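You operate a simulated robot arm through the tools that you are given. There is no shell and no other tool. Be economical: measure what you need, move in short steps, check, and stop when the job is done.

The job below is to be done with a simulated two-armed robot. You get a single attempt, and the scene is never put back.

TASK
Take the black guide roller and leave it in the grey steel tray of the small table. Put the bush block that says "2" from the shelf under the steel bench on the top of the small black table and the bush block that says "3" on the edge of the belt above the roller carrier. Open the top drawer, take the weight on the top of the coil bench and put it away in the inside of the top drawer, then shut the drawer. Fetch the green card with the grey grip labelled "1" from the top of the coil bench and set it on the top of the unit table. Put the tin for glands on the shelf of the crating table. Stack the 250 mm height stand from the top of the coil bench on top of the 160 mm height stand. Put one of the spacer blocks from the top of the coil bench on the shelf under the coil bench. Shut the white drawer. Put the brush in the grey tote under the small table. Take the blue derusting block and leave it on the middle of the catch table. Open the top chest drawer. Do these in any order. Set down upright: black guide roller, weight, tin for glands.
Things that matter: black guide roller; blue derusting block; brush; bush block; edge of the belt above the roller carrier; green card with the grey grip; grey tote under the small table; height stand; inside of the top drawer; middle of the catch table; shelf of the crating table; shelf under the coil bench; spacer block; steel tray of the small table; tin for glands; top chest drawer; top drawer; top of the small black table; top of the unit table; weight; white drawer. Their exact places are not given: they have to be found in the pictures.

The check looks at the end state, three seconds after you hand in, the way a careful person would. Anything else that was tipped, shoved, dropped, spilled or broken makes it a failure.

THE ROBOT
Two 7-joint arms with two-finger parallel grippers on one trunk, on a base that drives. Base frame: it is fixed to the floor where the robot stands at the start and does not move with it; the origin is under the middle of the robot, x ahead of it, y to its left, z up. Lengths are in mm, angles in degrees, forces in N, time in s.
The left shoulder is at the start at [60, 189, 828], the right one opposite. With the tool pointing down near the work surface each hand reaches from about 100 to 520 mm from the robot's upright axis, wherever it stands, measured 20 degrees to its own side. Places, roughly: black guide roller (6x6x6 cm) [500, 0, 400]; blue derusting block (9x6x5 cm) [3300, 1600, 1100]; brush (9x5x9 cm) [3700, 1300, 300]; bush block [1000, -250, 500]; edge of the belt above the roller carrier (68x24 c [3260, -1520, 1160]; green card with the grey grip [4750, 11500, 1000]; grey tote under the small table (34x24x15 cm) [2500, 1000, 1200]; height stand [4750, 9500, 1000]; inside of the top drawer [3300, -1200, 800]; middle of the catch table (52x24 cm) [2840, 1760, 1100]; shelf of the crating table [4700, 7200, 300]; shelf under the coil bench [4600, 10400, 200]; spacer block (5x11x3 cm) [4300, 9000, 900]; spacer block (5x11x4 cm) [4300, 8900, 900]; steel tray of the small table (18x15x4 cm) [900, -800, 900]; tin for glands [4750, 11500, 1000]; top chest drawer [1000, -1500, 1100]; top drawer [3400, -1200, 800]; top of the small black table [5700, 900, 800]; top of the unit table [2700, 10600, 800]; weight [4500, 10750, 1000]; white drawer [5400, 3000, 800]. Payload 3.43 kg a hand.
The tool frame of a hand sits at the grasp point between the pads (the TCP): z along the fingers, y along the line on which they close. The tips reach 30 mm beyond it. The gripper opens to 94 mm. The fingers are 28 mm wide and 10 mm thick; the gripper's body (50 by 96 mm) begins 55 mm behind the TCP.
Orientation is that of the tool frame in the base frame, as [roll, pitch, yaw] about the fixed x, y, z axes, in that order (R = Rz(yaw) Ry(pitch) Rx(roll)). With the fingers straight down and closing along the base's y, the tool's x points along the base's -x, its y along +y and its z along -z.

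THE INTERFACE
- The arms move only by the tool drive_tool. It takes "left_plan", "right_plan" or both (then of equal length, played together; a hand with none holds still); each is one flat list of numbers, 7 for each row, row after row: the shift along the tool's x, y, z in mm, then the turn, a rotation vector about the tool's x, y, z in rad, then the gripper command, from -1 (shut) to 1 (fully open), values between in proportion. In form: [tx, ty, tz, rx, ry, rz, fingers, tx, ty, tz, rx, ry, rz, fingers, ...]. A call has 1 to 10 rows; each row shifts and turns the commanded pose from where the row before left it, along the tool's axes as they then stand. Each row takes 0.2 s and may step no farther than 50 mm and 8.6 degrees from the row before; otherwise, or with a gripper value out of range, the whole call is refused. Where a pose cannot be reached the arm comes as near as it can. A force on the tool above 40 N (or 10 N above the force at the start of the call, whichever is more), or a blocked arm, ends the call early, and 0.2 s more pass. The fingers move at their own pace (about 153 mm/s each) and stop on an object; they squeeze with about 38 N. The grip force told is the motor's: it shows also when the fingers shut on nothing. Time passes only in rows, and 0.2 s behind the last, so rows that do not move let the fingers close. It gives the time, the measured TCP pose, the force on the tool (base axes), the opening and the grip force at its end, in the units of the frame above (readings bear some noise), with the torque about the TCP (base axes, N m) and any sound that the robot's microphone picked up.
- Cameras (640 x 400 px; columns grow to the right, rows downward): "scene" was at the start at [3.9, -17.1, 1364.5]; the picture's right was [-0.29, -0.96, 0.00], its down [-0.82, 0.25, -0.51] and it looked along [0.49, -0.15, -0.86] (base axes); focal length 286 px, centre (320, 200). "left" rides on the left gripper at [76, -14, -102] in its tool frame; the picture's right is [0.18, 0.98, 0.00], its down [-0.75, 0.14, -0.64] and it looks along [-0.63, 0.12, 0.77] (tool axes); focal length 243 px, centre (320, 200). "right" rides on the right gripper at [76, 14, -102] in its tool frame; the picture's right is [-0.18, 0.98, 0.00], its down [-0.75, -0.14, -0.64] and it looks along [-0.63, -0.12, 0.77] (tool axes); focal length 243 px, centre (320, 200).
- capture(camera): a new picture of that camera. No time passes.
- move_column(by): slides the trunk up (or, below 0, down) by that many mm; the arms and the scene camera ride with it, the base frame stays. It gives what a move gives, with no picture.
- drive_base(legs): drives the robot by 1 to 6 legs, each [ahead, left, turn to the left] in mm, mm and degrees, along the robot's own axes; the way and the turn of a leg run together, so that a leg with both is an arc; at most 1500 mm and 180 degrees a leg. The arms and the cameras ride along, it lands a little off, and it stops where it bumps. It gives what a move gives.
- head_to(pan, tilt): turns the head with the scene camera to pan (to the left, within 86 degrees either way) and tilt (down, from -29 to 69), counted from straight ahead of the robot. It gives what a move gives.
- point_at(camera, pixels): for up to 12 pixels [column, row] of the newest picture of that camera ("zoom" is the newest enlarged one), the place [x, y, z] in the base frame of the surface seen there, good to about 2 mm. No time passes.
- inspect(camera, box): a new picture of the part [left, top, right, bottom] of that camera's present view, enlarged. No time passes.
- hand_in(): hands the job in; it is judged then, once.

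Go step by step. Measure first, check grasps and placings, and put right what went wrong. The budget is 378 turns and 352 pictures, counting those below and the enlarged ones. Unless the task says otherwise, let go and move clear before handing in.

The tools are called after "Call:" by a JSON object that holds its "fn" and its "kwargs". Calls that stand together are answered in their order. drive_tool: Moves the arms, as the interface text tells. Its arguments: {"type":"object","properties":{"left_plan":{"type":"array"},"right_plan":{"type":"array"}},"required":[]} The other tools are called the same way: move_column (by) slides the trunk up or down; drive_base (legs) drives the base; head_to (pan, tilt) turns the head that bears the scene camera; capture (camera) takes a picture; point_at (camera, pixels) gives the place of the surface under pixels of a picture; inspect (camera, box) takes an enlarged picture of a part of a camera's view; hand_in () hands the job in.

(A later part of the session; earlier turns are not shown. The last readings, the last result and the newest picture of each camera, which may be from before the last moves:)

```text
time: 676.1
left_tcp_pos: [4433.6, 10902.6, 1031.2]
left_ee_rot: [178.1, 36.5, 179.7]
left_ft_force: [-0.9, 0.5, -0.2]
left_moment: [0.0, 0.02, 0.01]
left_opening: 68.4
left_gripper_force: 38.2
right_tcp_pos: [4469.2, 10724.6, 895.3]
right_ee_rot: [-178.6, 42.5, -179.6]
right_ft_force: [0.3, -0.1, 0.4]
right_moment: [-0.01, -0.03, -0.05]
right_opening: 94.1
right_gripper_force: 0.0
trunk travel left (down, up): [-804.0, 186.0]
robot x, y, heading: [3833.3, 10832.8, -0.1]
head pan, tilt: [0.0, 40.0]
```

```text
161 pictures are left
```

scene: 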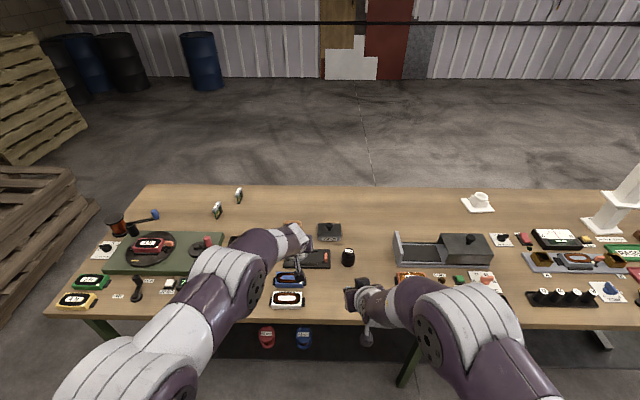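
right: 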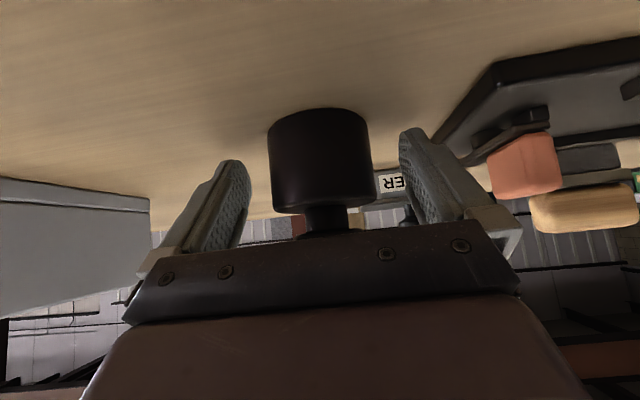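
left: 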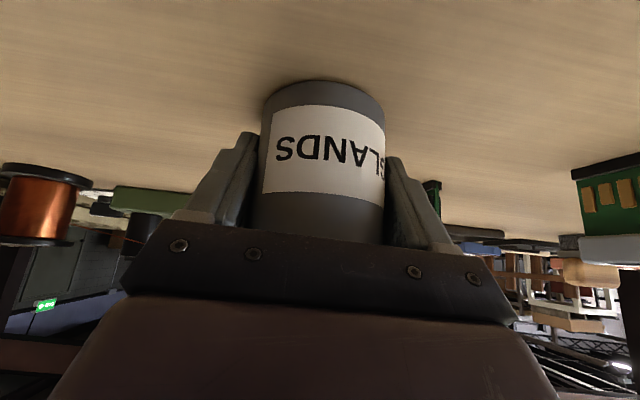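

Call:
{"fn": "drive_tool", "kwargs": {"right_plan": [0, 0, 0, 0, 0, 0, 0, 0, 0, 0, 0, 0, 0, -1, 0, 0, 0, 0, 0, 0, -1, 0, 0, 0, 0, 0, 0, -1, -20, 0, -22, 0, 0, 0, -1, -30, 0, -33, 0, 0, 0, -1]}}

Call:
{"fn": "capture", "kwargs": {"camera": "right"}}

```text
time: 677.5
left_tcp_pos: [4432.2, 10902.3, 1030.4]
left_ee_rot: [178.1, 36.5, 179.6]
left_ft_force: [-0.9, -0.9, -1.3]
left_moment: [0.0, 0.01, -0.02]
left_opening: 68.2
left_gripper_force: 38.3
right_tcp_pos: [4464.7, 10725.9, 966.0]
right_ee_rot: [-178.5, 42.4, -179.5]
right_ft_force: [-1.5, 0.0, -10.6]
right_moment: [0.0, 0.08, 0.02]
right_opening: 60.9
right_gripper_force: 38.5
trunk travel left (down, up): [-804.0, 186.0]
robot x, y, heading: [3831.7, 10830.5, 0.1]
head pan, tilt: [0.0, 40.0]
```

```text
160 pictures are left
```

right: 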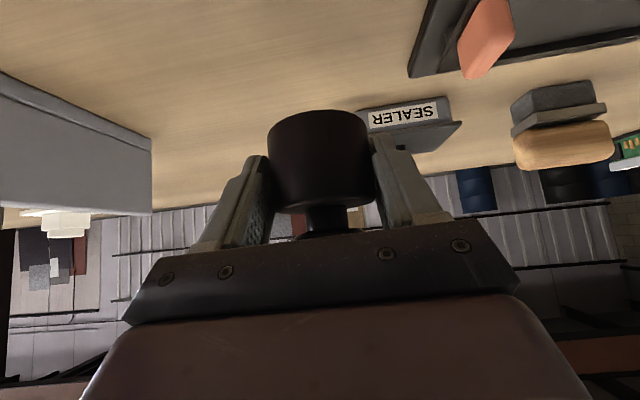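

Weight held (10.6 N). Back off and drive south to the crating table for the tin.

Call:
{"fn": "move_column", "kwargs": {"by": 150}}

Call:
{"fn": "drive_base", "kwargs": {"legs": [[-330, 0, 0], [0, -1250, 0], [0, -1250, 0], [0, -1150, 0]]}}

Call:
{"fn": "move_column", "kwargs": {"by": -400}}

Call:
{"fn": "head_to", "kwargs": {"pan": 0, "tilt": 30}}

Call:
{"fn": "capture", "kwargs": {"camera": "scene"}}

```text
time: 679.2
left_tcp_pos: [4434.4, 10901.8, 1180.4]
left_ee_rot: [178.1, 36.5, 179.5]
left_ft_force: [-0.3, -0.6, -0.9]
left_moment: [0.04, -0.01, 0.04]
left_opening: 68.3
left_gripper_force: 37.8
right_tcp_pos: [4468.3, 10725.4, 1117.5]
right_ee_rot: [-178.6, 42.3, -179.6]
right_ft_force: [0.4, -0.6, -9.3]
right_moment: [0.02, 0.11, -0.01]
right_opening: 60.2
right_gripper_force: 37.9
trunk travel left (down, up): [-954.0, 36.0]
robot x, y, heading: [3833.9, 10826.6, 0.1]
head pan, tilt: [0.0, 40.0]
```

```text
time: 698.7
left_tcp_pos: [4180.4, 7274.8, 1180.0]
left_ee_rot: [178.0, 36.5, -177.5]
left_ft_force: [0.2, 0.7, -1.2]
left_moment: [-0.06, -0.01, -0.03]
left_opening: 68.3
left_gripper_force: 38.6
right_tcp_pos: [4224.5, 7101.5, 1118.1]
right_ee_rot: [-178.6, 42.4, -176.6]
right_ft_force: [-0.2, -0.7, -9.7]
right_moment: [-0.03, 0.1, 0.02]
right_opening: 60.0
right_gripper_force: 37.5
trunk travel left (down, up): [-954.0, 36.0]
robot x, y, heading: [3585.9, 7172.5, 2.7]
head pan, tilt: [0.0, 40.0]
```

```text
time: 702.6
left_tcp_pos: [4180.5, 7274.1, 780.3]
left_ee_rot: [178.1, 36.6, -177.5]
left_ft_force: [0.7, 0.6, -1.1]
left_moment: [0.0, 0.02, 0.04]
left_opening: 68.4
left_gripper_force: 37.4
right_tcp_pos: [4224.0, 7101.0, 717.5]
right_ee_rot: [-178.6, 42.4, -176.5]
right_ft_force: [0.4, -0.7, -9.0]
right_moment: [-0.02, 0.1, -0.01]
right_opening: 59.8
right_gripper_force: 38.3
trunk travel left (down, up): [-554.0, 436.0]
robot x, y, heading: [3586.4, 7172.5, 2.9]
head pan, tilt: [0.0, 40.0]
```

```text
time: 703.3
left_tcp_pos: [4180.6, 7275.2, 780.4]
left_ee_rot: [178.2, 36.5, -177.5]
left_ft_force: [0.1, -0.4, -1.0]
left_moment: [-0.01, -0.01, -0.02]
left_opening: 68.0
left_gripper_force: 37.8
right_tcp_pos: [4222.7, 7100.0, 718.2]
right_ee_rot: [-178.6, 42.5, -176.6]
right_ft_force: [0.2, 0.3, -9.6]
right_moment: [0.0, 0.07, -0.04]
right_opening: 60.0
right_gripper_force: 37.9
trunk travel left (down, up): [-554.0, 436.0]
robot x, y, heading: [3583.1, 7173.3, 3.0]
head pan, tilt: [0.0, 30.0]
```

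```text
159 pictures are left
```

scene: 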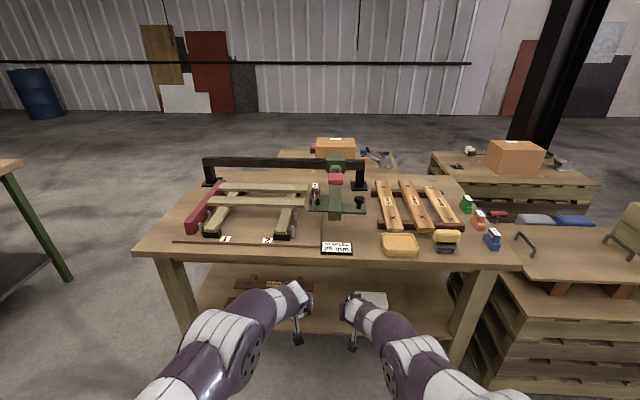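

I back off for clearance, lower more, and look at the shelf.

Call:
{"fn": "drive_base", "kwargs": {"legs": [[-250, 0, -2.9]]}}

Call:
{"fn": "move_column", "kwargs": {"by": -300}}

Call:
{"fn": "capture", "kwargs": {"camera": "scene"}}

Call:
{"fn": "point_at", "kwargs": {"camera": "scene", "pixels": [[320, 180], [320, 165], [200, 180], [260, 180], [380, 185], [300, 195], [440, 180], [180, 170], [320, 130]]}}

```text
time: 705.1
left_tcp_pos: [3935.9, 7238.7, 779.7]
left_ee_rot: [178.1, 36.5, 179.7]
left_ft_force: [-0.2, 0.2, -1.2]
left_moment: [0.01, 0.01, 0.01]
left_opening: 68.3
left_gripper_force: 38.0
right_tcp_pos: [3970.0, 7063.6, 718.0]
right_ee_rot: [-178.6, 42.4, -179.6]
right_ft_force: [-0.9, 0.0, -9.4]
right_moment: [0.03, 0.1, -0.02]
right_opening: 59.9
right_gripper_force: 38.2
trunk travel left (down, up): [-554.0, 436.0]
robot x, y, heading: [3336.6, 7163.9, 0.3]
head pan, tilt: [0.0, 30.0]
```

```text
time: 708.1
left_tcp_pos: [3936.8, 7238.7, 480.1]
left_ee_rot: [178.1, 36.5, 179.7]
left_ft_force: [0.2, 0.3, -0.9]
left_moment: [0.04, 0.01, -0.01]
left_opening: 68.5
left_gripper_force: 37.8
right_tcp_pos: [3970.0, 7063.2, 418.4]
right_ee_rot: [-178.6, 42.4, -179.4]
right_ft_force: [-0.6, -1.0, -9.1]
right_moment: [-0.01, 0.12, 0.01]
right_opening: 59.9
right_gripper_force: 37.3
trunk travel left (down, up): [-254.0, 736.0]
robot x, y, heading: [3338.3, 7161.5, 0.1]
head pan, tilt: [0.0, 30.0]
```

```text
158 pictures are left
```

scene: 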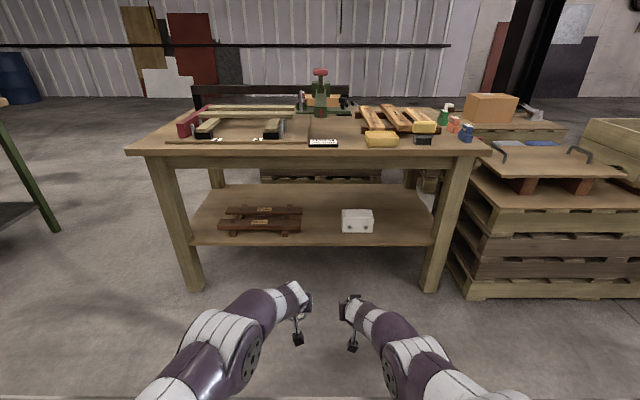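

```text
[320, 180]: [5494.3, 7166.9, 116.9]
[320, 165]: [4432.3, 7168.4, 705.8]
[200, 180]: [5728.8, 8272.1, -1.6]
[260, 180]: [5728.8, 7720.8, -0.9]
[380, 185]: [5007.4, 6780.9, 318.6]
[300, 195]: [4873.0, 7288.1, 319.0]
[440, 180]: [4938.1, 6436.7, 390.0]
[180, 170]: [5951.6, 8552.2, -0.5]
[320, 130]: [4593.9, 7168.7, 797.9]
```

Call:
{"fn": "point_at", "kwargs": {"camera": "scene", "pixels": [[320, 225], [320, 235], [320, 243], [343, 222], [301, 222], [320, 205], [320, 150], [315, 215], [400, 225], [200, 225], [373, 222]]}}

```text
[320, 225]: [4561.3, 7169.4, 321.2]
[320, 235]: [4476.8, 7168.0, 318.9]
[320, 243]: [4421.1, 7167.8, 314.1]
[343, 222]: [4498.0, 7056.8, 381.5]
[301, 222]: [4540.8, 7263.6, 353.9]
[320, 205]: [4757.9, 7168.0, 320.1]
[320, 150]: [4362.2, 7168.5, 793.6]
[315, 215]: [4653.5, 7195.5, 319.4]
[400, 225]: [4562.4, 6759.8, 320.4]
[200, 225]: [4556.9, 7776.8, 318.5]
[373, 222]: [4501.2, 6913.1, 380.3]
```

Target for the tin: [4530,7165] on shelf z 319. First I pull the right hand (weight) back so it stays clear in front of the table.

Call:
{"fn": "drive_tool", "kwargs": {"right_plan": [34, 0, -31, 0, 0, 0, -1, 34, 0, -31, 0, 0, 0, -1, 34, 0, -31, 0, 0, 0, -1, 34, 0, -31, 0, 0, 0, -1, 34, 0, -31, 0, 0, 0, -1], "left_plan": [0, 0, 0, 0, 0, 0, -1, 0, 0, 0, 0, 0, 0, -1, 0, 0, 0, 0, 0, 0, -1, 0, 0, 0, 0, 0, 0, -1, 0, 0, 0, 0, 0, 0, -1]}}

Call:
{"fn": "capture", "kwargs": {"camera": "left"}}

```text
time: 709.3
left_tcp_pos: [3935.7, 7239.0, 480.0]
left_ee_rot: [178.1, 36.4, 179.6]
left_ft_force: [-0.2, 0.2, -0.8]
left_moment: [0.01, 0.03, 0.0]
left_opening: 68.2
left_gripper_force: 38.3
right_tcp_pos: [3741.6, 7066.0, 419.1]
right_ee_rot: [-178.7, 42.5, -179.5]
right_ft_force: [-0.1, -0.3, -9.9]
right_moment: [-0.01, 0.1, 0.02]
right_opening: 59.6
right_gripper_force: 38.3
trunk travel left (down, up): [-254.0, 736.0]
robot x, y, heading: [3335.0, 7165.6, 0.1]
head pan, tilt: [0.0, 30.0]
```

```text
157 pictures are left
```

left: 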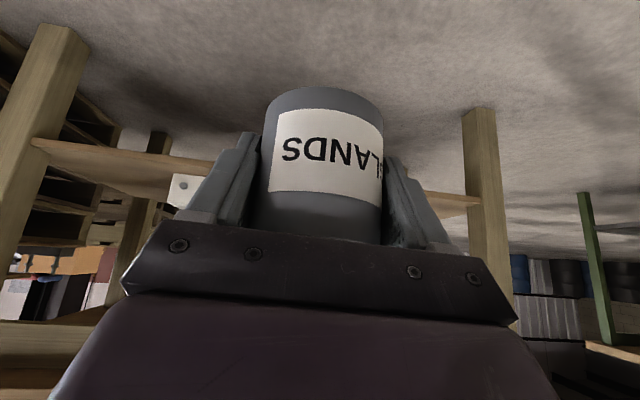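

Call:
{"fn": "move_column", "kwargs": {"by": -60}}

Call:
{"fn": "drive_base", "kwargs": {"legs": [[300, -73, 0], [270, 0, 0]]}}

Call:
{"fn": "capture", "kwargs": {"camera": "scene"}}

Call:
{"fn": "capture", "kwargs": {"camera": "left"}}

```text
time: 710.3
left_tcp_pos: [3935.8, 7239.0, 420.2]
left_ee_rot: [178.2, 36.6, 179.6]
left_ft_force: [-0.8, 0.5, -0.8]
left_moment: [0.0, -0.01, -0.03]
left_opening: 68.3
left_gripper_force: 38.2
right_tcp_pos: [3740.0, 7064.4, 358.8]
right_ee_rot: [-178.6, 42.5, -179.4]
right_ft_force: [-0.1, 0.5, -10.4]
right_moment: [-0.01, 0.12, -0.04]
right_opening: 60.0
right_gripper_force: 38.0
trunk travel left (down, up): [-194.0, 796.0]
robot x, y, heading: [3335.4, 7166.7, 0.2]
head pan, tilt: [0.0, 30.0]
```

```text
time: 713.9
left_tcp_pos: [4505.8, 7170.3, 420.2]
left_ee_rot: [178.2, 36.5, 179.9]
left_ft_force: [0.3, -0.9, -1.3]
left_moment: [-0.02, 0.01, 0.03]
left_opening: 68.4
left_gripper_force: 37.7
right_tcp_pos: [4311.2, 6995.7, 358.9]
right_ee_rot: [-178.6, 42.5, -179.3]
right_ft_force: [1.1, -0.2, -9.4]
right_moment: [-0.01, 0.09, 0.0]
right_opening: 59.8
right_gripper_force: 38.0
trunk travel left (down, up): [-194.0, 796.0]
robot x, y, heading: [3910.1, 7095.4, 0.2]
head pan, tilt: [0.0, 30.0]
```

```text
156 pictures are left
```

scene: 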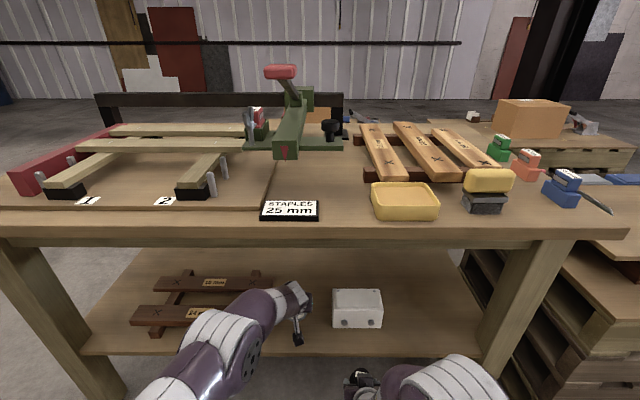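

```text
155 pictures are left
```

left: 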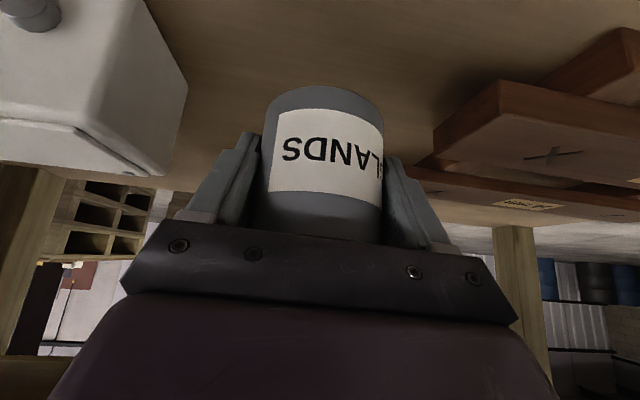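

Spot is clear. Forward 20 mm and lower.

Call:
{"fn": "drive_tool", "kwargs": {"left_plan": [-16, 0, 12, 0, 0, 0, -1, 17.8, 0, 24, 0, 0, 0, -1, 13, 0, 17.7, 0, 0, 0, -1, 1.8, 0, 2.4, 0, 0, 0, -1]}}

```text
time: 714.9
left_tcp_pos: [4526.4, 7172.3, 366.6]
left_ee_rot: [178.1, 36.4, 179.8]
left_ft_force: [-0.9, -0.9, -0.4]
left_moment: [0.0, -0.01, 0.0]
left_opening: 68.4
left_gripper_force: 38.1
right_tcp_pos: [4311.9, 6996.6, 358.7]
right_ee_rot: [-178.6, 42.4, -179.3]
right_ft_force: [-0.3, -0.2, -10.4]
right_moment: [0.02, 0.08, -0.02]
right_opening: 59.6
right_gripper_force: 37.8
trunk travel left (down, up): [-194.0, 796.0]
robot x, y, heading: [3908.9, 7096.6, 0.2]
head pan, tilt: [0.0, 30.0]
```

Call:
{"fn": "drive_tool", "kwargs": {"left_plan": [1.8, 0, 2.4, 0, 0, 0, -1, 0.9, 0, 1.2, 0, 0, 0, -1, 0.9, 0, 1.2, 0, 0, 0, -1]}}

```text
time: 715.7
left_tcp_pos: [4524.9, 7173.1, 362.7]
left_ee_rot: [178.0, 36.7, 179.9]
left_ft_force: [-1.1, 1.8, 12.6]
left_moment: [-0.01, 0.41, -0.1]
left_opening: 68.2
left_gripper_force: 37.9
right_tcp_pos: [4311.4, 6995.5, 359.0]
right_ee_rot: [-178.6, 42.5, -179.3]
right_ft_force: [0.4, 0.0, -9.4]
right_moment: [-0.02, 0.11, 0.01]
right_opening: 59.7
right_gripper_force: 37.7
trunk travel left (down, up): [-194.0, 796.0]
robot x, y, heading: [3909.8, 7099.1, 0.4]
head pan, tilt: [0.0, 30.0]
```

Contact. Release, withdraw and check.

Call:
{"fn": "drive_tool", "kwargs": {"left_plan": [-0.6, 0, -0.8, 0, 0, 0, 0.7, 0, 0, 0, 0, 0, 0, 1, 0, 0, -20, 0, 0, 0, 1, 0, 0, -35, 0, 0, 0, 1, 0, 0, -40, 0, 0, 0, 1, 30, 0, -25, 0, 0, 0, 1, 32, 0, -24, 0, 0, 0, 1]}}

Call:
{"fn": "capture", "kwargs": {"camera": "left"}}

```text
time: 717.3
left_tcp_pos: [4390.3, 7168.1, 437.7]
left_ee_rot: [178.0, 36.4, 179.9]
left_ft_force: [-0.6, 0.1, 0.5]
left_moment: [-0.03, -0.04, 0.03]
left_opening: 94.1
left_gripper_force: 0.2
right_tcp_pos: [4310.5, 6996.1, 359.2]
right_ee_rot: [-178.5, 42.3, -179.3]
right_ft_force: [-0.3, 0.1, -10.6]
right_moment: [-0.03, 0.09, -0.01]
right_opening: 60.0
right_gripper_force: 38.2
trunk travel left (down, up): [-194.0, 796.0]
robot x, y, heading: [3906.5, 7094.8, 0.4]
head pan, tilt: [0.0, 30.0]
```

```text
154 pictures are left
```

left: 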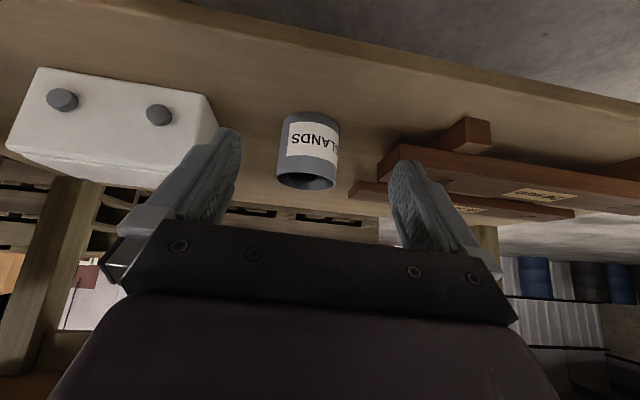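

Tin stands upright on the shelf. Now the weight to the top drawer: back out and drive back to the conveyor.

Call:
{"fn": "drive_base", "kwargs": {"legs": [[-350, 0, 0], [0, 0, -90.4]]}}

Call:
{"fn": "move_column", "kwargs": {"by": 400}}

Call:
{"fn": "drive_base", "kwargs": {"legs": [[1400, 0, 0], [1400, 0, 0], [1400, 0, 0], [0, 850, 0]]}}

```text
time: 723.4
left_tcp_pos: [3630.8, 6610.4, 437.6]
left_ee_rot: [178.1, 36.5, 90.6]
left_ft_force: [0.3, -0.3, 0.2]
left_moment: [-0.02, 0.02, -0.02]
left_opening: 93.9
left_gripper_force: 0.1
right_tcp_pos: [3458.9, 6688.5, 358.7]
right_ee_rot: [-178.6, 42.5, 91.4]
right_ft_force: [0.0, 0.4, -10.4]
right_moment: [0.13, 0.02, 0.01]
right_opening: 59.5
right_gripper_force: 38.0
trunk travel left (down, up): [-194.0, 796.0]
robot x, y, heading: [3550.0, 7091.5, -88.8]
head pan, tilt: [0.0, 30.0]
```

```text
time: 727.2
left_tcp_pos: [3632.9, 6609.3, 837.3]
left_ee_rot: [178.0, 36.4, 90.6]
left_ft_force: [-1.2, 0.3, -0.3]
left_moment: [-0.02, 0.02, 0.01]
left_opening: 94.0
left_gripper_force: 0.1
right_tcp_pos: [3460.0, 6688.4, 758.4]
right_ee_rot: [-178.6, 42.4, 91.4]
right_ft_force: [-0.4, 1.3, -9.7]
right_moment: [0.08, -0.03, -0.01]
right_opening: 59.6
right_gripper_force: 38.4
trunk travel left (down, up): [-594.0, 396.0]
robot x, y, heading: [3552.4, 7090.8, -88.9]
head pan, tilt: [0.0, 30.0]
```

```text
time: 751.6
left_tcp_pos: [4374.5, 2347.2, 838.3]
left_ee_rot: [178.1, 36.6, 87.0]
left_ft_force: [-0.2, -0.7, -0.5]
left_moment: [0.04, 0.06, 0.01]
left_opening: 93.8
left_gripper_force: 0.0
right_tcp_pos: [4206.0, 2437.5, 758.2]
right_ee_rot: [-178.5, 42.4, 88.0]
right_ft_force: [-0.3, 0.0, -9.8]
right_moment: [0.1, 0.03, 0.0]
right_opening: 59.6
right_gripper_force: 38.4
trunk travel left (down, up): [-594.0, 396.0]
robot x, y, heading: [4326.4, 2832.2, -92.5]
head pan, tilt: [0.0, 30.0]
```

Call:
{"fn": "drive_base", "kwargs": {"legs": [[0, 130, 2.4], [1400, 0, 0], [1400, 0, 0], [1200, 0, 0]]}}

Call:
{"fn": "head_to", "kwargs": {"pan": -50, "tilt": 30}}

Call:
{"fn": "capture", "kwargs": {"camera": "scene"}}

```text
time: 771.7
left_tcp_pos: [4484.0, -1666.6, 838.0]
left_ee_rot: [178.1, 36.4, 88.5]
left_ft_force: [0.6, -1.5, 0.4]
left_moment: [0.0, 0.01, 0.02]
left_opening: 94.2
left_gripper_force: 0.0
right_tcp_pos: [4312.3, -1583.1, 759.1]
right_ee_rot: [-178.6, 42.2, 89.3]
right_ft_force: [0.3, 0.1, -9.5]
right_moment: [0.08, 0.03, -0.02]
right_opening: 59.3
right_gripper_force: 38.3
trunk travel left (down, up): [-594.0, 396.0]
robot x, y, heading: [4425.6, -1179.9, -91.1]
head pan, tilt: [0.0, 30.0]
```

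```text
time: 772.9
left_tcp_pos: [4484.5, -1667.0, 838.1]
left_ee_rot: [178.0, 36.3, 88.6]
left_ft_force: [0.0, -0.5, 0.9]
left_moment: [-0.04, -0.02, -0.01]
left_opening: 94.2
left_gripper_force: 0.1
right_tcp_pos: [4312.9, -1582.0, 758.3]
right_ee_rot: [-178.6, 42.2, 89.3]
right_ft_force: [0.2, -0.2, -9.3]
right_moment: [0.08, -0.01, -0.02]
right_opening: 59.7
right_gripper_force: 38.7
trunk travel left (down, up): [-594.0, 396.0]
robot x, y, heading: [4424.7, -1181.7, -91.0]
head pan, tilt: [-50.0, 30.0]
```

```text
153 pictures are left
```

scene: 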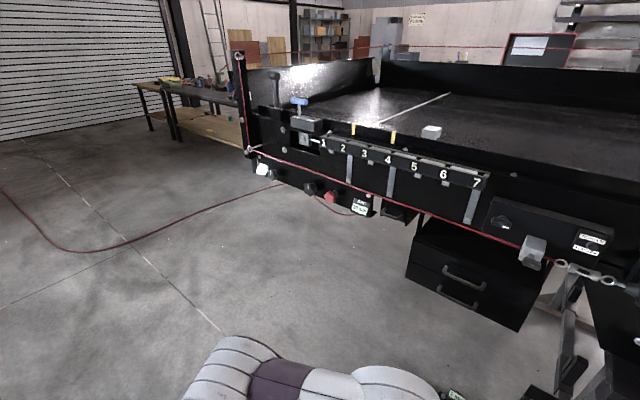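

The drawer unit is at (465,270), with two handles; the red cord runs above. I turn to face it and measure.

Call:
{"fn": "drive_base", "kwargs": {"legs": [[0, 0, -89]]}}

Call:
{"fn": "head_to", "kwargs": {"pan": 0, "tilt": 30}}

Call:
{"fn": "capture", "kwargs": {"camera": "scene"}}

```text
time: 777.1
left_tcp_pos: [3937.8, -1253.5, 837.5]
left_ee_rot: [178.0, 36.5, -0.3]
left_ft_force: [0.0, 0.8, -0.4]
left_moment: [0.02, 0.0, 0.01]
left_opening: 94.2
left_gripper_force: 0.0
right_tcp_pos: [4019.1, -1080.9, 758.5]
right_ee_rot: [-178.5, 42.3, 0.6]
right_ft_force: [-1.1, 0.2, -10.7]
right_moment: [0.0, -0.08, 0.02]
right_opening: 59.3
right_gripper_force: 38.0
trunk travel left (down, up): [-594.0, 396.0]
robot x, y, heading: [4421.9, -1183.1, -179.9]
head pan, tilt: [-50.0, 30.0]
```

```text
time: 778.3
left_tcp_pos: [3938.3, -1253.9, 838.5]
left_ee_rot: [178.0, 36.4, -0.4]
left_ft_force: [-0.5, 1.0, 0.9]
left_moment: [-0.01, 0.01, 0.03]
left_opening: 93.7
left_gripper_force: 0.1
right_tcp_pos: [4018.9, -1081.1, 758.4]
right_ee_rot: [-178.7, 42.3, 0.6]
right_ft_force: [-0.2, -1.0, -9.7]
right_moment: [-0.02, -0.11, -0.01]
right_opening: 59.5
right_gripper_force: 38.1
trunk travel left (down, up): [-594.0, 396.0]
robot x, y, heading: [4423.2, -1180.5, -179.8]
head pan, tilt: [0.0, 30.0]
```

```text
152 pictures are left
```

scene: 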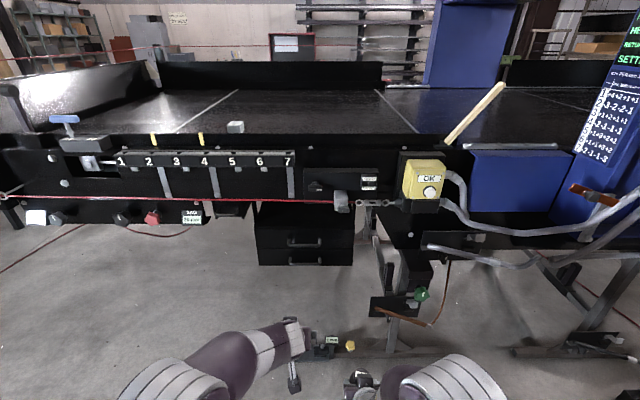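

Call:
{"fn": "inspect", "kwargs": {"camera": "scene", "box": [220, 160, 420, 285]}}

Call:
{"fn": "point_at", "kwargs": {"camera": "scene", "pixels": [[290, 246], [305, 247], [320, 246], [305, 235], [305, 262], [260, 240], [348, 240], [305, 210], [305, 201], [305, 220], [345, 200], [400, 255]]}}

```text
3.20 times, centred on (320, 222) of scene
```

zoom: 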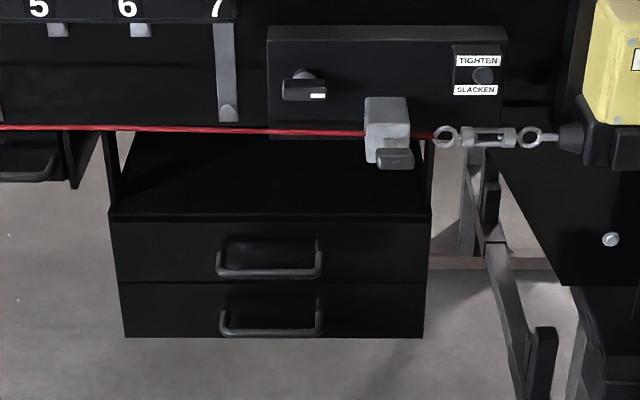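

```text
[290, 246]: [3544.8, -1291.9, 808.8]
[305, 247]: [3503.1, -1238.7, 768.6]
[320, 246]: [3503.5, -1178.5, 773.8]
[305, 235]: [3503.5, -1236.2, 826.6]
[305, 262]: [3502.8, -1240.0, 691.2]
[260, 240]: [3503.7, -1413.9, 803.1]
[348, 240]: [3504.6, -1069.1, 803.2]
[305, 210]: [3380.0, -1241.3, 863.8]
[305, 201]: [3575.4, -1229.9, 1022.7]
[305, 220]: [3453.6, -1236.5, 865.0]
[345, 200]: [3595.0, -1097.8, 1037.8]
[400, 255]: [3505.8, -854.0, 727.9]
```

The top drawer's bar is at x 3545, z 809, y -1297…-1180, face x 3504, cabinet top 865. I extend and flatten the left hand, then roll it for a vertical grip.

Call:
{"fn": "drive_tool", "kwargs": {"left_plan": [-36, 0, 27, 0, 0, 0, -0.2, -36, 0, 27, 0, 0, 0, -0.2, 0, 0, 0, 0, -0.122, 0, -0.2, 0, 0, 0, 0, -0.122, 0, -0.2, 0, 0, 0, 0, -0.122, 0, -0.2, 0, 0, 0, 0, -0.122, 0, -0.2, 0, 0, 0, 0, -0.122, 0, -0.2, 0, 0, 0, 0, -0.122, 0, -0.2, 0, 0, 0, 0, -0.122, 0, -0.2]}}

Call:
{"fn": "drive_tool", "kwargs": {"left_plan": [0, 0, 0, 0, 0, 0.143, -0.2, 0, 0, 0, 0, 0, 0.143, -0.2, 0, 0, 0, 0, 0, 0.143, -0.2, 0, 0, 0, 0, 0, 0.143, -0.2, 0, 0, 0, 0, 0, 0.143, -0.2, 0, 0, 0, 0, 0, 0.143, -0.2, 0, 0, 0, 0, 0, 0.143, -0.2, 0, 0, 0, 0, 0, 0.143, -0.2, 0, 0, 0, 0, 0, 0.143, -0.2, 0, 0, 0, 0, 0, 0.143, -0.2]}}

Call:
{"fn": "drive_tool", "kwargs": {"left_plan": [0, 0, 0, 0, 0, 0.143, -0.2]}}

```text
time: 780.3
left_tcp_pos: [3822.2, -1249.2, 845.0]
left_ee_rot: [162.3, 84.8, -16.8]
left_ft_force: [-0.3, -0.4, 0.1]
left_moment: [-0.01, -0.03, 0.0]
left_opening: 37.5
left_gripper_force: 0.0
left hand out of reach, approached as far as the arm can: row 9
right_tcp_pos: [4018.9, -1080.8, 757.7]
right_ee_rot: [-178.7, 42.2, 0.5]
right_ft_force: [-0.6, 0.2, -10.8]
right_moment: [-0.02, -0.13, 0.01]
right_opening: 59.7
right_gripper_force: 38.4
trunk travel left (down, up): [-594.0, 396.0]
robot x, y, heading: [4423.2, -1180.4, -179.6]
head pan, tilt: [0.0, 30.0]
```

```text
time: 782.5
left_tcp_pos: [3820.5, -1250.4, 846.0]
left_ee_rot: [94.8, 6.3, -88.5]
left_ft_force: [0.3, -0.7, -0.1]
left_moment: [0.01, 0.06, 0.03]
left_opening: 37.6
left_gripper_force: 0.0
right_tcp_pos: [4019.0, -1081.7, 758.2]
right_ee_rot: [-178.6, 42.3, 0.7]
right_ft_force: [-0.7, 0.4, -9.2]
right_moment: [0.02, -0.16, -0.01]
right_opening: 59.5
right_gripper_force: 37.8
trunk travel left (down, up): [-594.0, 396.0]
robot x, y, heading: [4422.5, -1179.0, -179.9]
head pan, tilt: [0.0, 30.0]
```

```text
time: 782.9
left_tcp_pos: [3821.0, -1249.6, 845.9]
left_ee_rot: [94.7, -1.7, -89.1]
left_ft_force: [0.0, 0.2, -0.4]
left_moment: [0.03, 0.03, 0.04]
left_opening: 37.5
left_gripper_force: 0.0
right_tcp_pos: [4019.2, -1080.1, 757.7]
right_ee_rot: [-178.6, 42.3, 0.5]
right_ft_force: [0.2, 0.3, -10.8]
right_moment: [0.0, -0.1, 0.0]
right_opening: 59.3
right_gripper_force: 37.6
trunk travel left (down, up): [-594.0, 396.0]
robot x, y, heading: [4422.0, -1183.8, -179.5]
head pan, tilt: [0.0, 30.0]
```

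Level with vertical closing. Lower to the bar height and approach.

Call:
{"fn": "move_column", "kwargs": {"by": -35}}

Call:
{"fn": "drive_base", "kwargs": {"legs": [[190, -12, 0]]}}

Call:
{"fn": "capture", "kwargs": {"camera": "left"}}

Call:
{"fn": "capture", "kwargs": {"camera": "scene"}}

```text
time: 783.6
left_tcp_pos: [3820.3, -1249.3, 810.1]
left_ee_rot: [94.7, -1.7, -89.1]
left_ft_force: [0.1, -0.1, 0.6]
left_moment: [-0.02, -0.04, -0.02]
left_opening: 37.8
left_gripper_force: 0.0
right_tcp_pos: [4020.2, -1081.3, 723.0]
right_ee_rot: [-178.5, 42.4, 0.6]
right_ft_force: [0.7, 0.0, -9.5]
right_moment: [-0.02, -0.15, -0.01]
right_opening: 59.5
right_gripper_force: 38.6
trunk travel left (down, up): [-559.0, 431.0]
robot x, y, heading: [4420.3, -1181.1, -179.7]
head pan, tilt: [0.0, 30.0]
```

```text
time: 785.2
left_tcp_pos: [3628.3, -1237.8, 810.2]
left_ee_rot: [94.9, -1.7, -89.1]
left_ft_force: [0.0, -0.6, -0.1]
left_moment: [-0.03, 0.02, 0.0]
left_opening: 37.6
left_gripper_force: 0.1
right_tcp_pos: [3827.2, -1068.5, 722.7]
right_ee_rot: [-178.7, 42.1, 0.6]
right_ft_force: [-0.4, 0.1, -10.3]
right_moment: [0.02, -0.14, 0.01]
right_opening: 59.5
right_gripper_force: 37.7
trunk travel left (down, up): [-559.0, 431.0]
robot x, y, heading: [4229.9, -1168.5, -180.1]
head pan, tilt: [0.0, 30.0]
```

```text
150 pictures are left
```

left: 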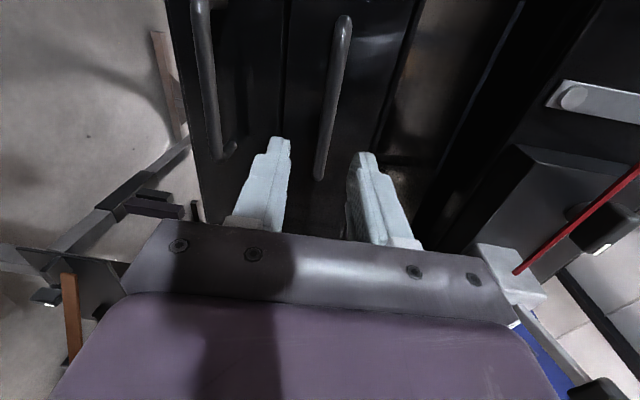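

```text
149 pictures are left
```

scene: 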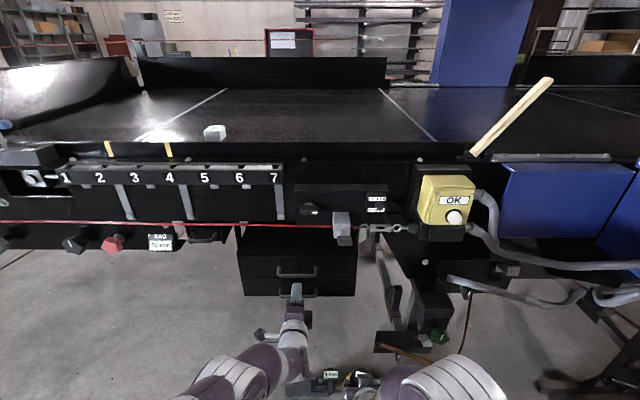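

Call:
{"fn": "point_at", "kwargs": {"camera": "left", "pixels": [[335, 80], [325, 140], [340, 40], [215, 130], [380, 100]]}}

Call:
{"fn": "point_at", "kwargs": {"camera": "scene", "pixels": [[295, 275], [285, 275], [310, 274], [300, 262], [300, 250]]}}

```text
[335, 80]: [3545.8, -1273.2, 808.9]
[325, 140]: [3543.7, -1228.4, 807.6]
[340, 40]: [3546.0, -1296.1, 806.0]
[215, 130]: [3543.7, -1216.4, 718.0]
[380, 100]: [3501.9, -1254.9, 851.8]
```

```text
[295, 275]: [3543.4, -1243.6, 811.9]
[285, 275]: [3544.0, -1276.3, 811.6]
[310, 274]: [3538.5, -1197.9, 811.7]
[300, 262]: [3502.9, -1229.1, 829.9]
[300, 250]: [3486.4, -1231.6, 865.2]
```

Bar at z 809, between the fingers. Forward 78 mm and close.

Call:
{"fn": "drive_base", "kwargs": {"legs": [[78, 0, 0]]}}

Call:
{"fn": "drive_tool", "kwargs": {"left_plan": [0, 0, 0, 0, 0, 0, -1, 0, 0, 0, 0, 0, 0, -1, 0, 0, 0, 0, 0, 0, -1]}}

```text
time: 786.3
left_tcp_pos: [3549.2, -1238.4, 809.8]
left_ee_rot: [94.7, -1.8, -89.2]
left_ft_force: [-0.1, 0.3, -0.3]
left_moment: [-0.02, 0.0, 0.04]
left_opening: 37.7
left_gripper_force: 0.0
right_tcp_pos: [3748.8, -1069.4, 722.5]
right_ee_rot: [-178.6, 42.2, 0.5]
right_ft_force: [-0.1, -0.2, -10.2]
right_moment: [0.02, -0.12, 0.02]
right_opening: 59.5
right_gripper_force: 37.9
trunk travel left (down, up): [-559.0, 431.0]
robot x, y, heading: [4151.6, -1171.6, -180.2]
head pan, tilt: [0.0, 30.0]
```

```text
time: 787.1
left_tcp_pos: [3552.2, -1237.8, 809.5]
left_ee_rot: [95.0, -1.6, -89.2]
left_ft_force: [-0.3, 3.3, -8.1]
left_moment: [1.29, -0.12, 0.3]
left_opening: 12.3
left_gripper_force: 44.6
right_tcp_pos: [3749.7, -1069.0, 723.3]
right_ee_rot: [-178.6, 42.1, 0.5]
right_ft_force: [-0.2, -0.3, -10.2]
right_moment: [-0.02, -0.11, -0.01]
right_opening: 59.6
right_gripper_force: 37.7
trunk travel left (down, up): [-559.0, 431.0]
robot x, y, heading: [4154.3, -1167.5, -179.9]
head pan, tilt: [0.0, 30.0]
```

Gripped (12.3 mm). Pull back 200 mm with the base and look.

Call:
{"fn": "drive_base", "kwargs": {"legs": [[-190, 0, 0]]}}

Call:
{"fn": "head_to", "kwargs": {"pan": 0, "tilt": 42}}

Call:
{"fn": "capture", "kwargs": {"camera": "scene"}}

```text
time: 788.6
left_tcp_pos: [3739.5, -1238.1, 808.6]
left_ee_rot: [95.0, -1.7, -89.1]
left_ft_force: [-1.2, 8.6, -17.7]
left_moment: [1.39, -0.12, -0.69]
left_opening: 12.4
left_gripper_force: 45.1
right_tcp_pos: [3937.0, -1069.3, 722.6]
right_ee_rot: [-178.6, 42.3, 0.6]
right_ft_force: [0.0, 0.3, -8.5]
right_moment: [0.09, -0.09, 0.0]
right_opening: 59.5
right_gripper_force: 37.8
trunk travel left (down, up): [-559.0, 431.0]
robot x, y, heading: [4340.6, -1168.0, -180.1]
head pan, tilt: [0.0, 30.0]
```

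```text
time: 789.3
left_tcp_pos: [3740.2, -1237.9, 809.2]
left_ee_rot: [95.0, -1.7, -89.2]
left_ft_force: [0.8, 3.9, -5.7]
left_moment: [1.25, -0.03, 0.39]
left_opening: 12.3
left_gripper_force: 45.0
right_tcp_pos: [3938.7, -1068.4, 722.4]
right_ee_rot: [-178.6, 42.2, 0.5]
right_ft_force: [0.4, 0.3, -9.6]
right_moment: [-0.01, -0.09, 0.02]
right_opening: 59.5
right_gripper_force: 38.5
trunk travel left (down, up): [-559.0, 431.0]
robot x, y, heading: [4343.6, -1169.0, -179.8]
head pan, tilt: [0.0, 42.0]
```

```text
148 pictures are left
```

scene: 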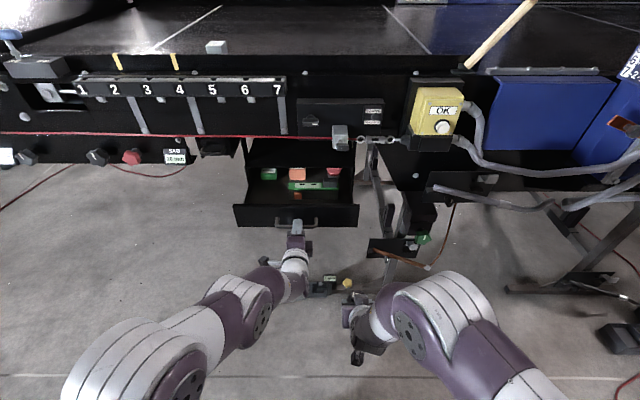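

Opening; there are some small things inside at the back. Pull a bit more.

Call:
{"fn": "drive_base", "kwargs": {"legs": [[-60, 0, 0]]}}

Call:
{"fn": "capture", "kwargs": {"camera": "scene"}}

Call:
{"fn": "inspect", "kwargs": {"camera": "scene", "box": [210, 120, 390, 240]}}

```text
time: 790.3
left_tcp_pos: [3802.3, -1238.3, 810.1]
left_ee_rot: [95.1, -1.7, -89.1]
left_ft_force: [-0.6, 4.9, -9.3]
left_moment: [1.4, -0.08, -0.19]
left_opening: 12.5
left_gripper_force: 44.9
right_tcp_pos: [3999.6, -1069.2, 721.9]
right_ee_rot: [-178.6, 42.1, 0.5]
right_ft_force: [1.3, 0.9, -10.0]
right_moment: [0.02, -0.1, 0.0]
right_opening: 59.4
right_gripper_force: 38.3
trunk travel left (down, up): [-559.0, 431.0]
robot x, y, heading: [4402.5, -1168.0, -179.7]
head pan, tilt: [0.0, 42.0]
```

```text
147 pictures are left
```

scene: 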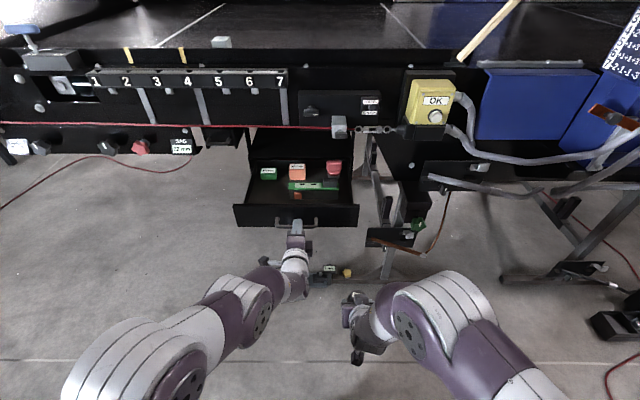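

```text
3.33 times, centred on (300, 180) of scene
```

zoom: 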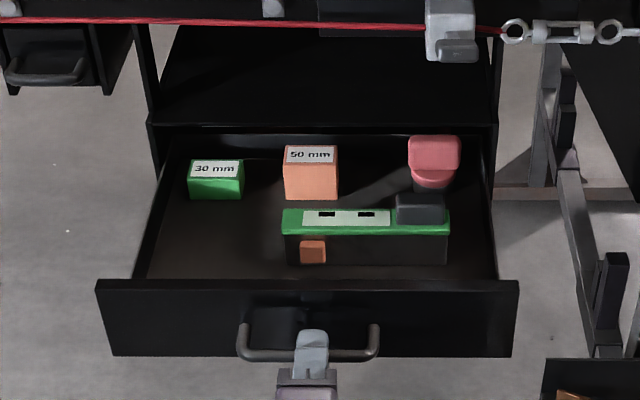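

I measure the free floor in the drawer at zoom (215,240).

Call:
{"fn": "point_at", "kwargs": {"camera": "zoom", "pixels": [[215, 240], [215, 270], [215, 205], [160, 250], [270, 250], [280, 240], [140, 275], [490, 285], [300, 283], [215, 165], [170, 150], [320, 130]]}}

```text
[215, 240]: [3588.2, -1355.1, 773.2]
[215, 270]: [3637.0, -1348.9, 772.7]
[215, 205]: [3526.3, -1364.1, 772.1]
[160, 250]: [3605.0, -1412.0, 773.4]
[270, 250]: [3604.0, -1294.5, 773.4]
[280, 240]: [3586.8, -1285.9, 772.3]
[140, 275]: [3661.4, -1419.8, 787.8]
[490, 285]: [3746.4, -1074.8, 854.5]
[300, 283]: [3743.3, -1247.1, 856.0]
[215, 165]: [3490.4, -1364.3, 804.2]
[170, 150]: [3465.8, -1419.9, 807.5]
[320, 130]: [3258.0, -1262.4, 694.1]
```

Free floor x 3530–3735, y -1415…-1290, z 773. I open the drawer further to gain room.

Call:
{"fn": "drive_base", "kwargs": {"legs": [[-50, 0, 0]]}}

```text
time: 791.3
left_tcp_pos: [3844.6, -1237.5, 808.6]
left_ee_rot: [95.1, -1.3, -89.0]
left_ft_force: [1.2, -0.1, 0.7]
left_moment: [1.34, 0.02, 0.04]
left_opening: 12.3
left_gripper_force: 44.9
right_tcp_pos: [4046.9, -1067.9, 721.4]
right_ee_rot: [-178.4, 41.7, 0.8]
right_ft_force: [0.6, -0.1, -10.2]
right_moment: [0.01, -0.12, 0.01]
right_opening: 59.4
right_gripper_force: 38.1
trunk travel left (down, up): [-559.0, 431.0]
robot x, y, heading: [4443.8, -1169.0, -179.8]
head pan, tilt: [0.0, 42.0]
stopped in leg 1: the force on the tool passed its limit (the readings are from after the stop); the commanded pose is now the measured one
```

At its stop (~293 mm). Release the bar and back straight off.

Call:
{"fn": "drive_tool", "kwargs": {"left_plan": [0, 0, 0, 0, 0, 0, -0.2, 0, 0, 0, 0, 0, 0, -0.2]}}

Call:
{"fn": "drive_base", "kwargs": {"legs": [[-160, 0, 0]]}}

Call:
{"fn": "capture", "kwargs": {"camera": "scene"}}

Call:
{"fn": "inspect", "kwargs": {"camera": "scene", "box": [210, 100, 390, 220]}}

```text
time: 791.9
left_tcp_pos: [3844.8, -1238.7, 808.5]
left_ee_rot: [95.0, -1.4, -89.0]
left_ft_force: [1.1, 0.3, -0.6]
left_moment: [-0.02, 0.01, 0.01]
left_opening: 37.6
left_gripper_force: 0.1
right_tcp_pos: [4046.7, -1068.0, 721.3]
right_ee_rot: [-178.4, 41.8, 0.8]
right_ft_force: [0.2, 0.0, -10.9]
right_moment: [0.01, -0.14, 0.01]
right_opening: 59.5
right_gripper_force: 37.9
trunk travel left (down, up): [-559.0, 431.0]
robot x, y, heading: [4443.6, -1164.3, -180.1]
head pan, tilt: [0.0, 42.0]
```

```text
time: 793.3
left_tcp_pos: [4007.4, -1237.2, 810.9]
left_ee_rot: [95.2, -1.4, -89.0]
left_ft_force: [-0.1, -0.7, 0.3]
left_moment: [-0.01, -0.02, -0.03]
left_opening: 37.5
left_gripper_force: 0.1
right_tcp_pos: [4208.7, -1066.7, 720.7]
right_ee_rot: [-178.5, 41.9, 0.7]
right_ft_force: [-0.2, 0.0, -9.3]
right_moment: [-0.01, -0.11, 0.03]
right_opening: 59.5
right_gripper_force: 37.7
trunk travel left (down, up): [-559.0, 431.0]
robot x, y, heading: [4607.0, -1171.5, -179.9]
head pan, tilt: [0.0, 42.0]
```

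```text
145 pictures are left
```

scene: 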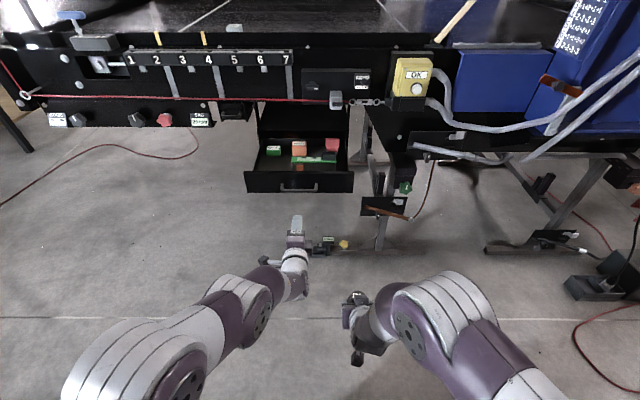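

```text
3.33 times, centred on (300, 160) of scene
```

zoom: 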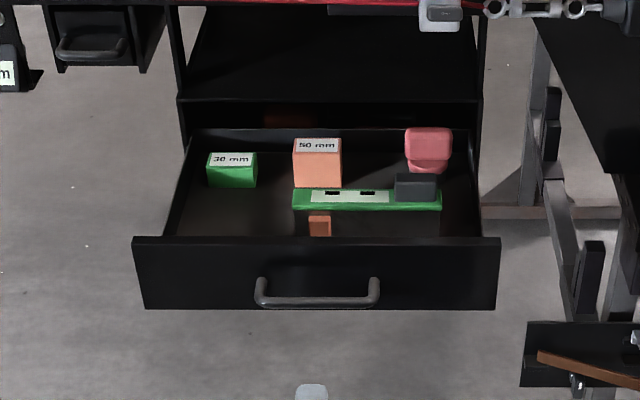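

I fold the left hand back to a tucked pose while raising and extending the right hand with the weight.

Call:
{"fn": "drive_tool", "kwargs": {"left_plan": [0, 0, 0, 0, 0, -0.143, 0, 0, 0, 0, 0, 0, -0.143, 0, 0, 0, 0, 0, 0, -0.143, 0, 0, 0, 0, 0, 0, -0.143, 0, 0, 0, 0, 0, 0, -0.143, 0, 0, 0, 0, 0, 0, -0.143, 0, 0, 0, 0, 0, 0, -0.143, 0, 0, 0, 0, 0, 0, -0.143, 0, 0, 0, 0, 0, 0, -0.143, 0, 0, 0, 0, 0, 0, -0.143, 0], "right_plan": [-26.7, 0, -29.8, 0, 0, 0, -1, -26.7, 0, -29.8, 0, 0, 0, -1, -26.7, 0, -29.8, 0, 0, 0, -1, -26.7, 0, -29.8, 0, 0, 0, -1, -26.7, 0, -29.8, 0, 0, 0, -1, -29.8, 0, 26.7, 0, 0, 0, -1, -29.8, 0, 26.7, 0, 0, 0, -1, -29.8, 0, 26.7, 0, 0, 0, -1, -29.8, 0, 26.7, 0, 0, 0, -1, -29.8, 0, 26.7, 0, 0, 0, -1]}}

Call:
{"fn": "drive_tool", "kwargs": {"left_plan": [0, 0, 0, 0, 0, -0.143, 0, 0, 0, 0, 0, 0.14, 0, 0, 0, 0, 0, 0, 0.14, 0, 0, 0, 0, 0, 0, 0.14, 0, 0, 0, 0, 0, 0, 0.14, 0, 0, 0, 0, 0, 0, 0.14, 0, 0, 30, 0, -30, 0, 0.14, 0, 0, 30, 0, -30, 0, 0, 0, 0, 30, 0, -30, 0, 0, 0, 0, 30, 0, -30, 0, 0, 0, 0]}}

```text
time: 795.5
left_tcp_pos: [4005.1, -1237.7, 806.9]
left_ee_rot: [119.3, 79.2, -60.1]
left_ft_force: [-1.1, 0.4, -0.2]
left_moment: [-0.01, -0.06, 0.02]
left_opening: 46.9
left_gripper_force: 0.1
right_tcp_pos: [4006.3, -1069.0, 921.3]
right_ee_rot: [-178.4, 41.6, 0.5]
right_ft_force: [0.3, 0.1, -10.4]
right_moment: [0.02, -0.11, 0.02]
right_opening: 59.5
right_gripper_force: 37.9
trunk travel left (down, up): [-559.0, 431.0]
robot x, y, heading: [4608.3, -1170.3, -180.0]
head pan, tilt: [0.0, 42.0]
```

```text
time: 797.7
left_tcp_pos: [4175.6, -1235.6, 827.4]
left_ee_rot: [178.3, 36.6, -0.1]
left_ft_force: [0.7, 0.5, 0.6]
left_moment: [0.0, -0.02, -0.04]
left_opening: 46.8
left_gripper_force: 0.0
right_tcp_pos: [4006.2, -1069.9, 922.9]
right_ee_rot: [-178.5, 41.8, 0.7]
right_ft_force: [-0.5, 0.4, -10.2]
right_moment: [-0.01, -0.06, 0.0]
right_opening: 59.5
right_gripper_force: 38.4
trunk travel left (down, up): [-559.0, 431.0]
robot x, y, heading: [4605.3, -1168.2, -179.9]
head pan, tilt: [0.0, 42.0]
```

Call:
{"fn": "drive_tool", "kwargs": {"left_plan": [28, 0, -28, 0, 0, 0, 0, 28, 0, -28, 0, 0, 0, 0]}}

Call:
{"fn": "drive_base", "kwargs": {"legs": [[0, 282, 0], [250, 0, 0]]}}

Call:
{"fn": "capture", "kwargs": {"camera": "right"}}

Call:
{"fn": "capture", "kwargs": {"camera": "scene"}}

```text
time: 798.3
left_tcp_pos: [4254.5, -1233.0, 840.3]
left_ee_rot: [178.4, 36.7, -0.2]
left_ft_force: [0.7, -0.6, -0.5]
left_moment: [0.0, 0.01, 0.02]
left_opening: 46.9
left_gripper_force: 0.0
right_tcp_pos: [4006.5, -1070.7, 922.0]
right_ee_rot: [-178.5, 41.8, 0.7]
right_ft_force: [-1.2, 0.3, -9.3]
right_moment: [0.02, -0.13, -0.02]
right_opening: 59.5
right_gripper_force: 38.0
trunk travel left (down, up): [-559.0, 431.0]
robot x, y, heading: [4609.8, -1170.6, -180.2]
head pan, tilt: [0.0, 42.0]
```

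```text
time: 801.7
left_tcp_pos: [4009.5, -1514.3, 841.2]
left_ee_rot: [178.3, 36.8, -0.4]
left_ft_force: [-0.5, 0.8, 0.1]
left_moment: [0.0, 0.03, 0.03]
left_opening: 47.2
left_gripper_force: 0.0
right_tcp_pos: [3764.7, -1350.3, 922.8]
right_ee_rot: [-178.5, 41.8, 0.4]
right_ft_force: [-0.7, -0.5, -10.2]
right_moment: [0.04, -0.13, 0.0]
right_opening: 59.2
right_gripper_force: 38.0
trunk travel left (down, up): [-559.0, 431.0]
robot x, y, heading: [4368.8, -1453.6, 179.9]
head pan, tilt: [0.0, 42.0]
```

```text
143 pictures are left
```

right: 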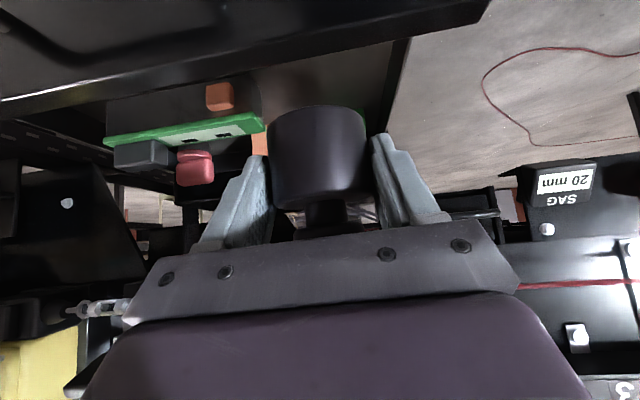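

```text
142 pictures are left
```

scene: 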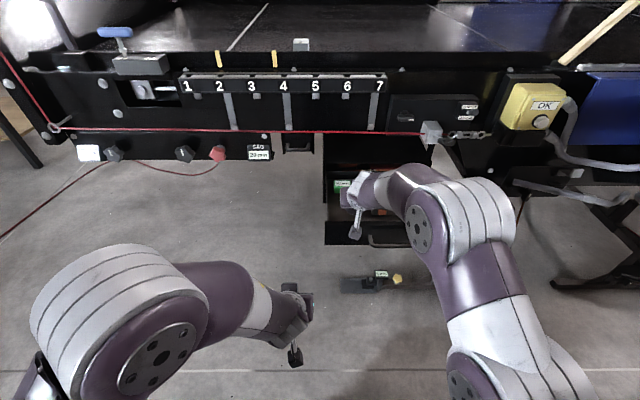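

I measure drawer walls and items from the right camera.

Call:
{"fn": "point_at", "kwargs": {"camera": "right", "pixels": [[393, 100], [410, 60], [262, 118], [220, 97], [330, 50], [260, 70], [380, 60], [262, 145], [100, 95], [430, 20]]}}

Call:
{"fn": "inspect", "kwargs": {"camera": "scene", "box": [300, 130, 460, 260]}}

```text
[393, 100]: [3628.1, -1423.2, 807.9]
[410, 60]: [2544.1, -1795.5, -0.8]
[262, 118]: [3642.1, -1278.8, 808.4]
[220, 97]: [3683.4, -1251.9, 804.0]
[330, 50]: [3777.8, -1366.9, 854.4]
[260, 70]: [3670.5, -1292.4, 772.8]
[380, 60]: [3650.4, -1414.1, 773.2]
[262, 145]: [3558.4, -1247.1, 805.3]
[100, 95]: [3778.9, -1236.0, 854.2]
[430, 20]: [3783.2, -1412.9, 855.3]
```

```text
3.08 times, centred on (380, 195) of scene
```

zoom: 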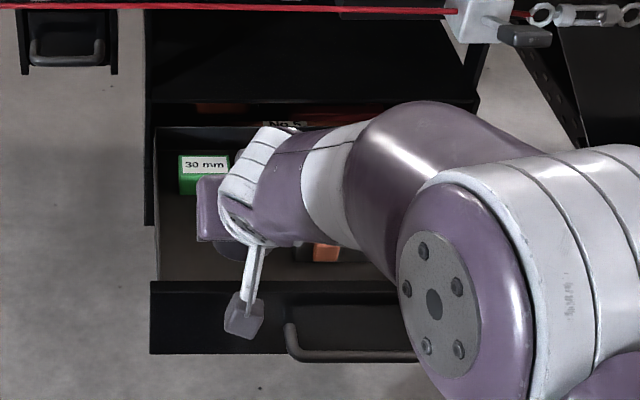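

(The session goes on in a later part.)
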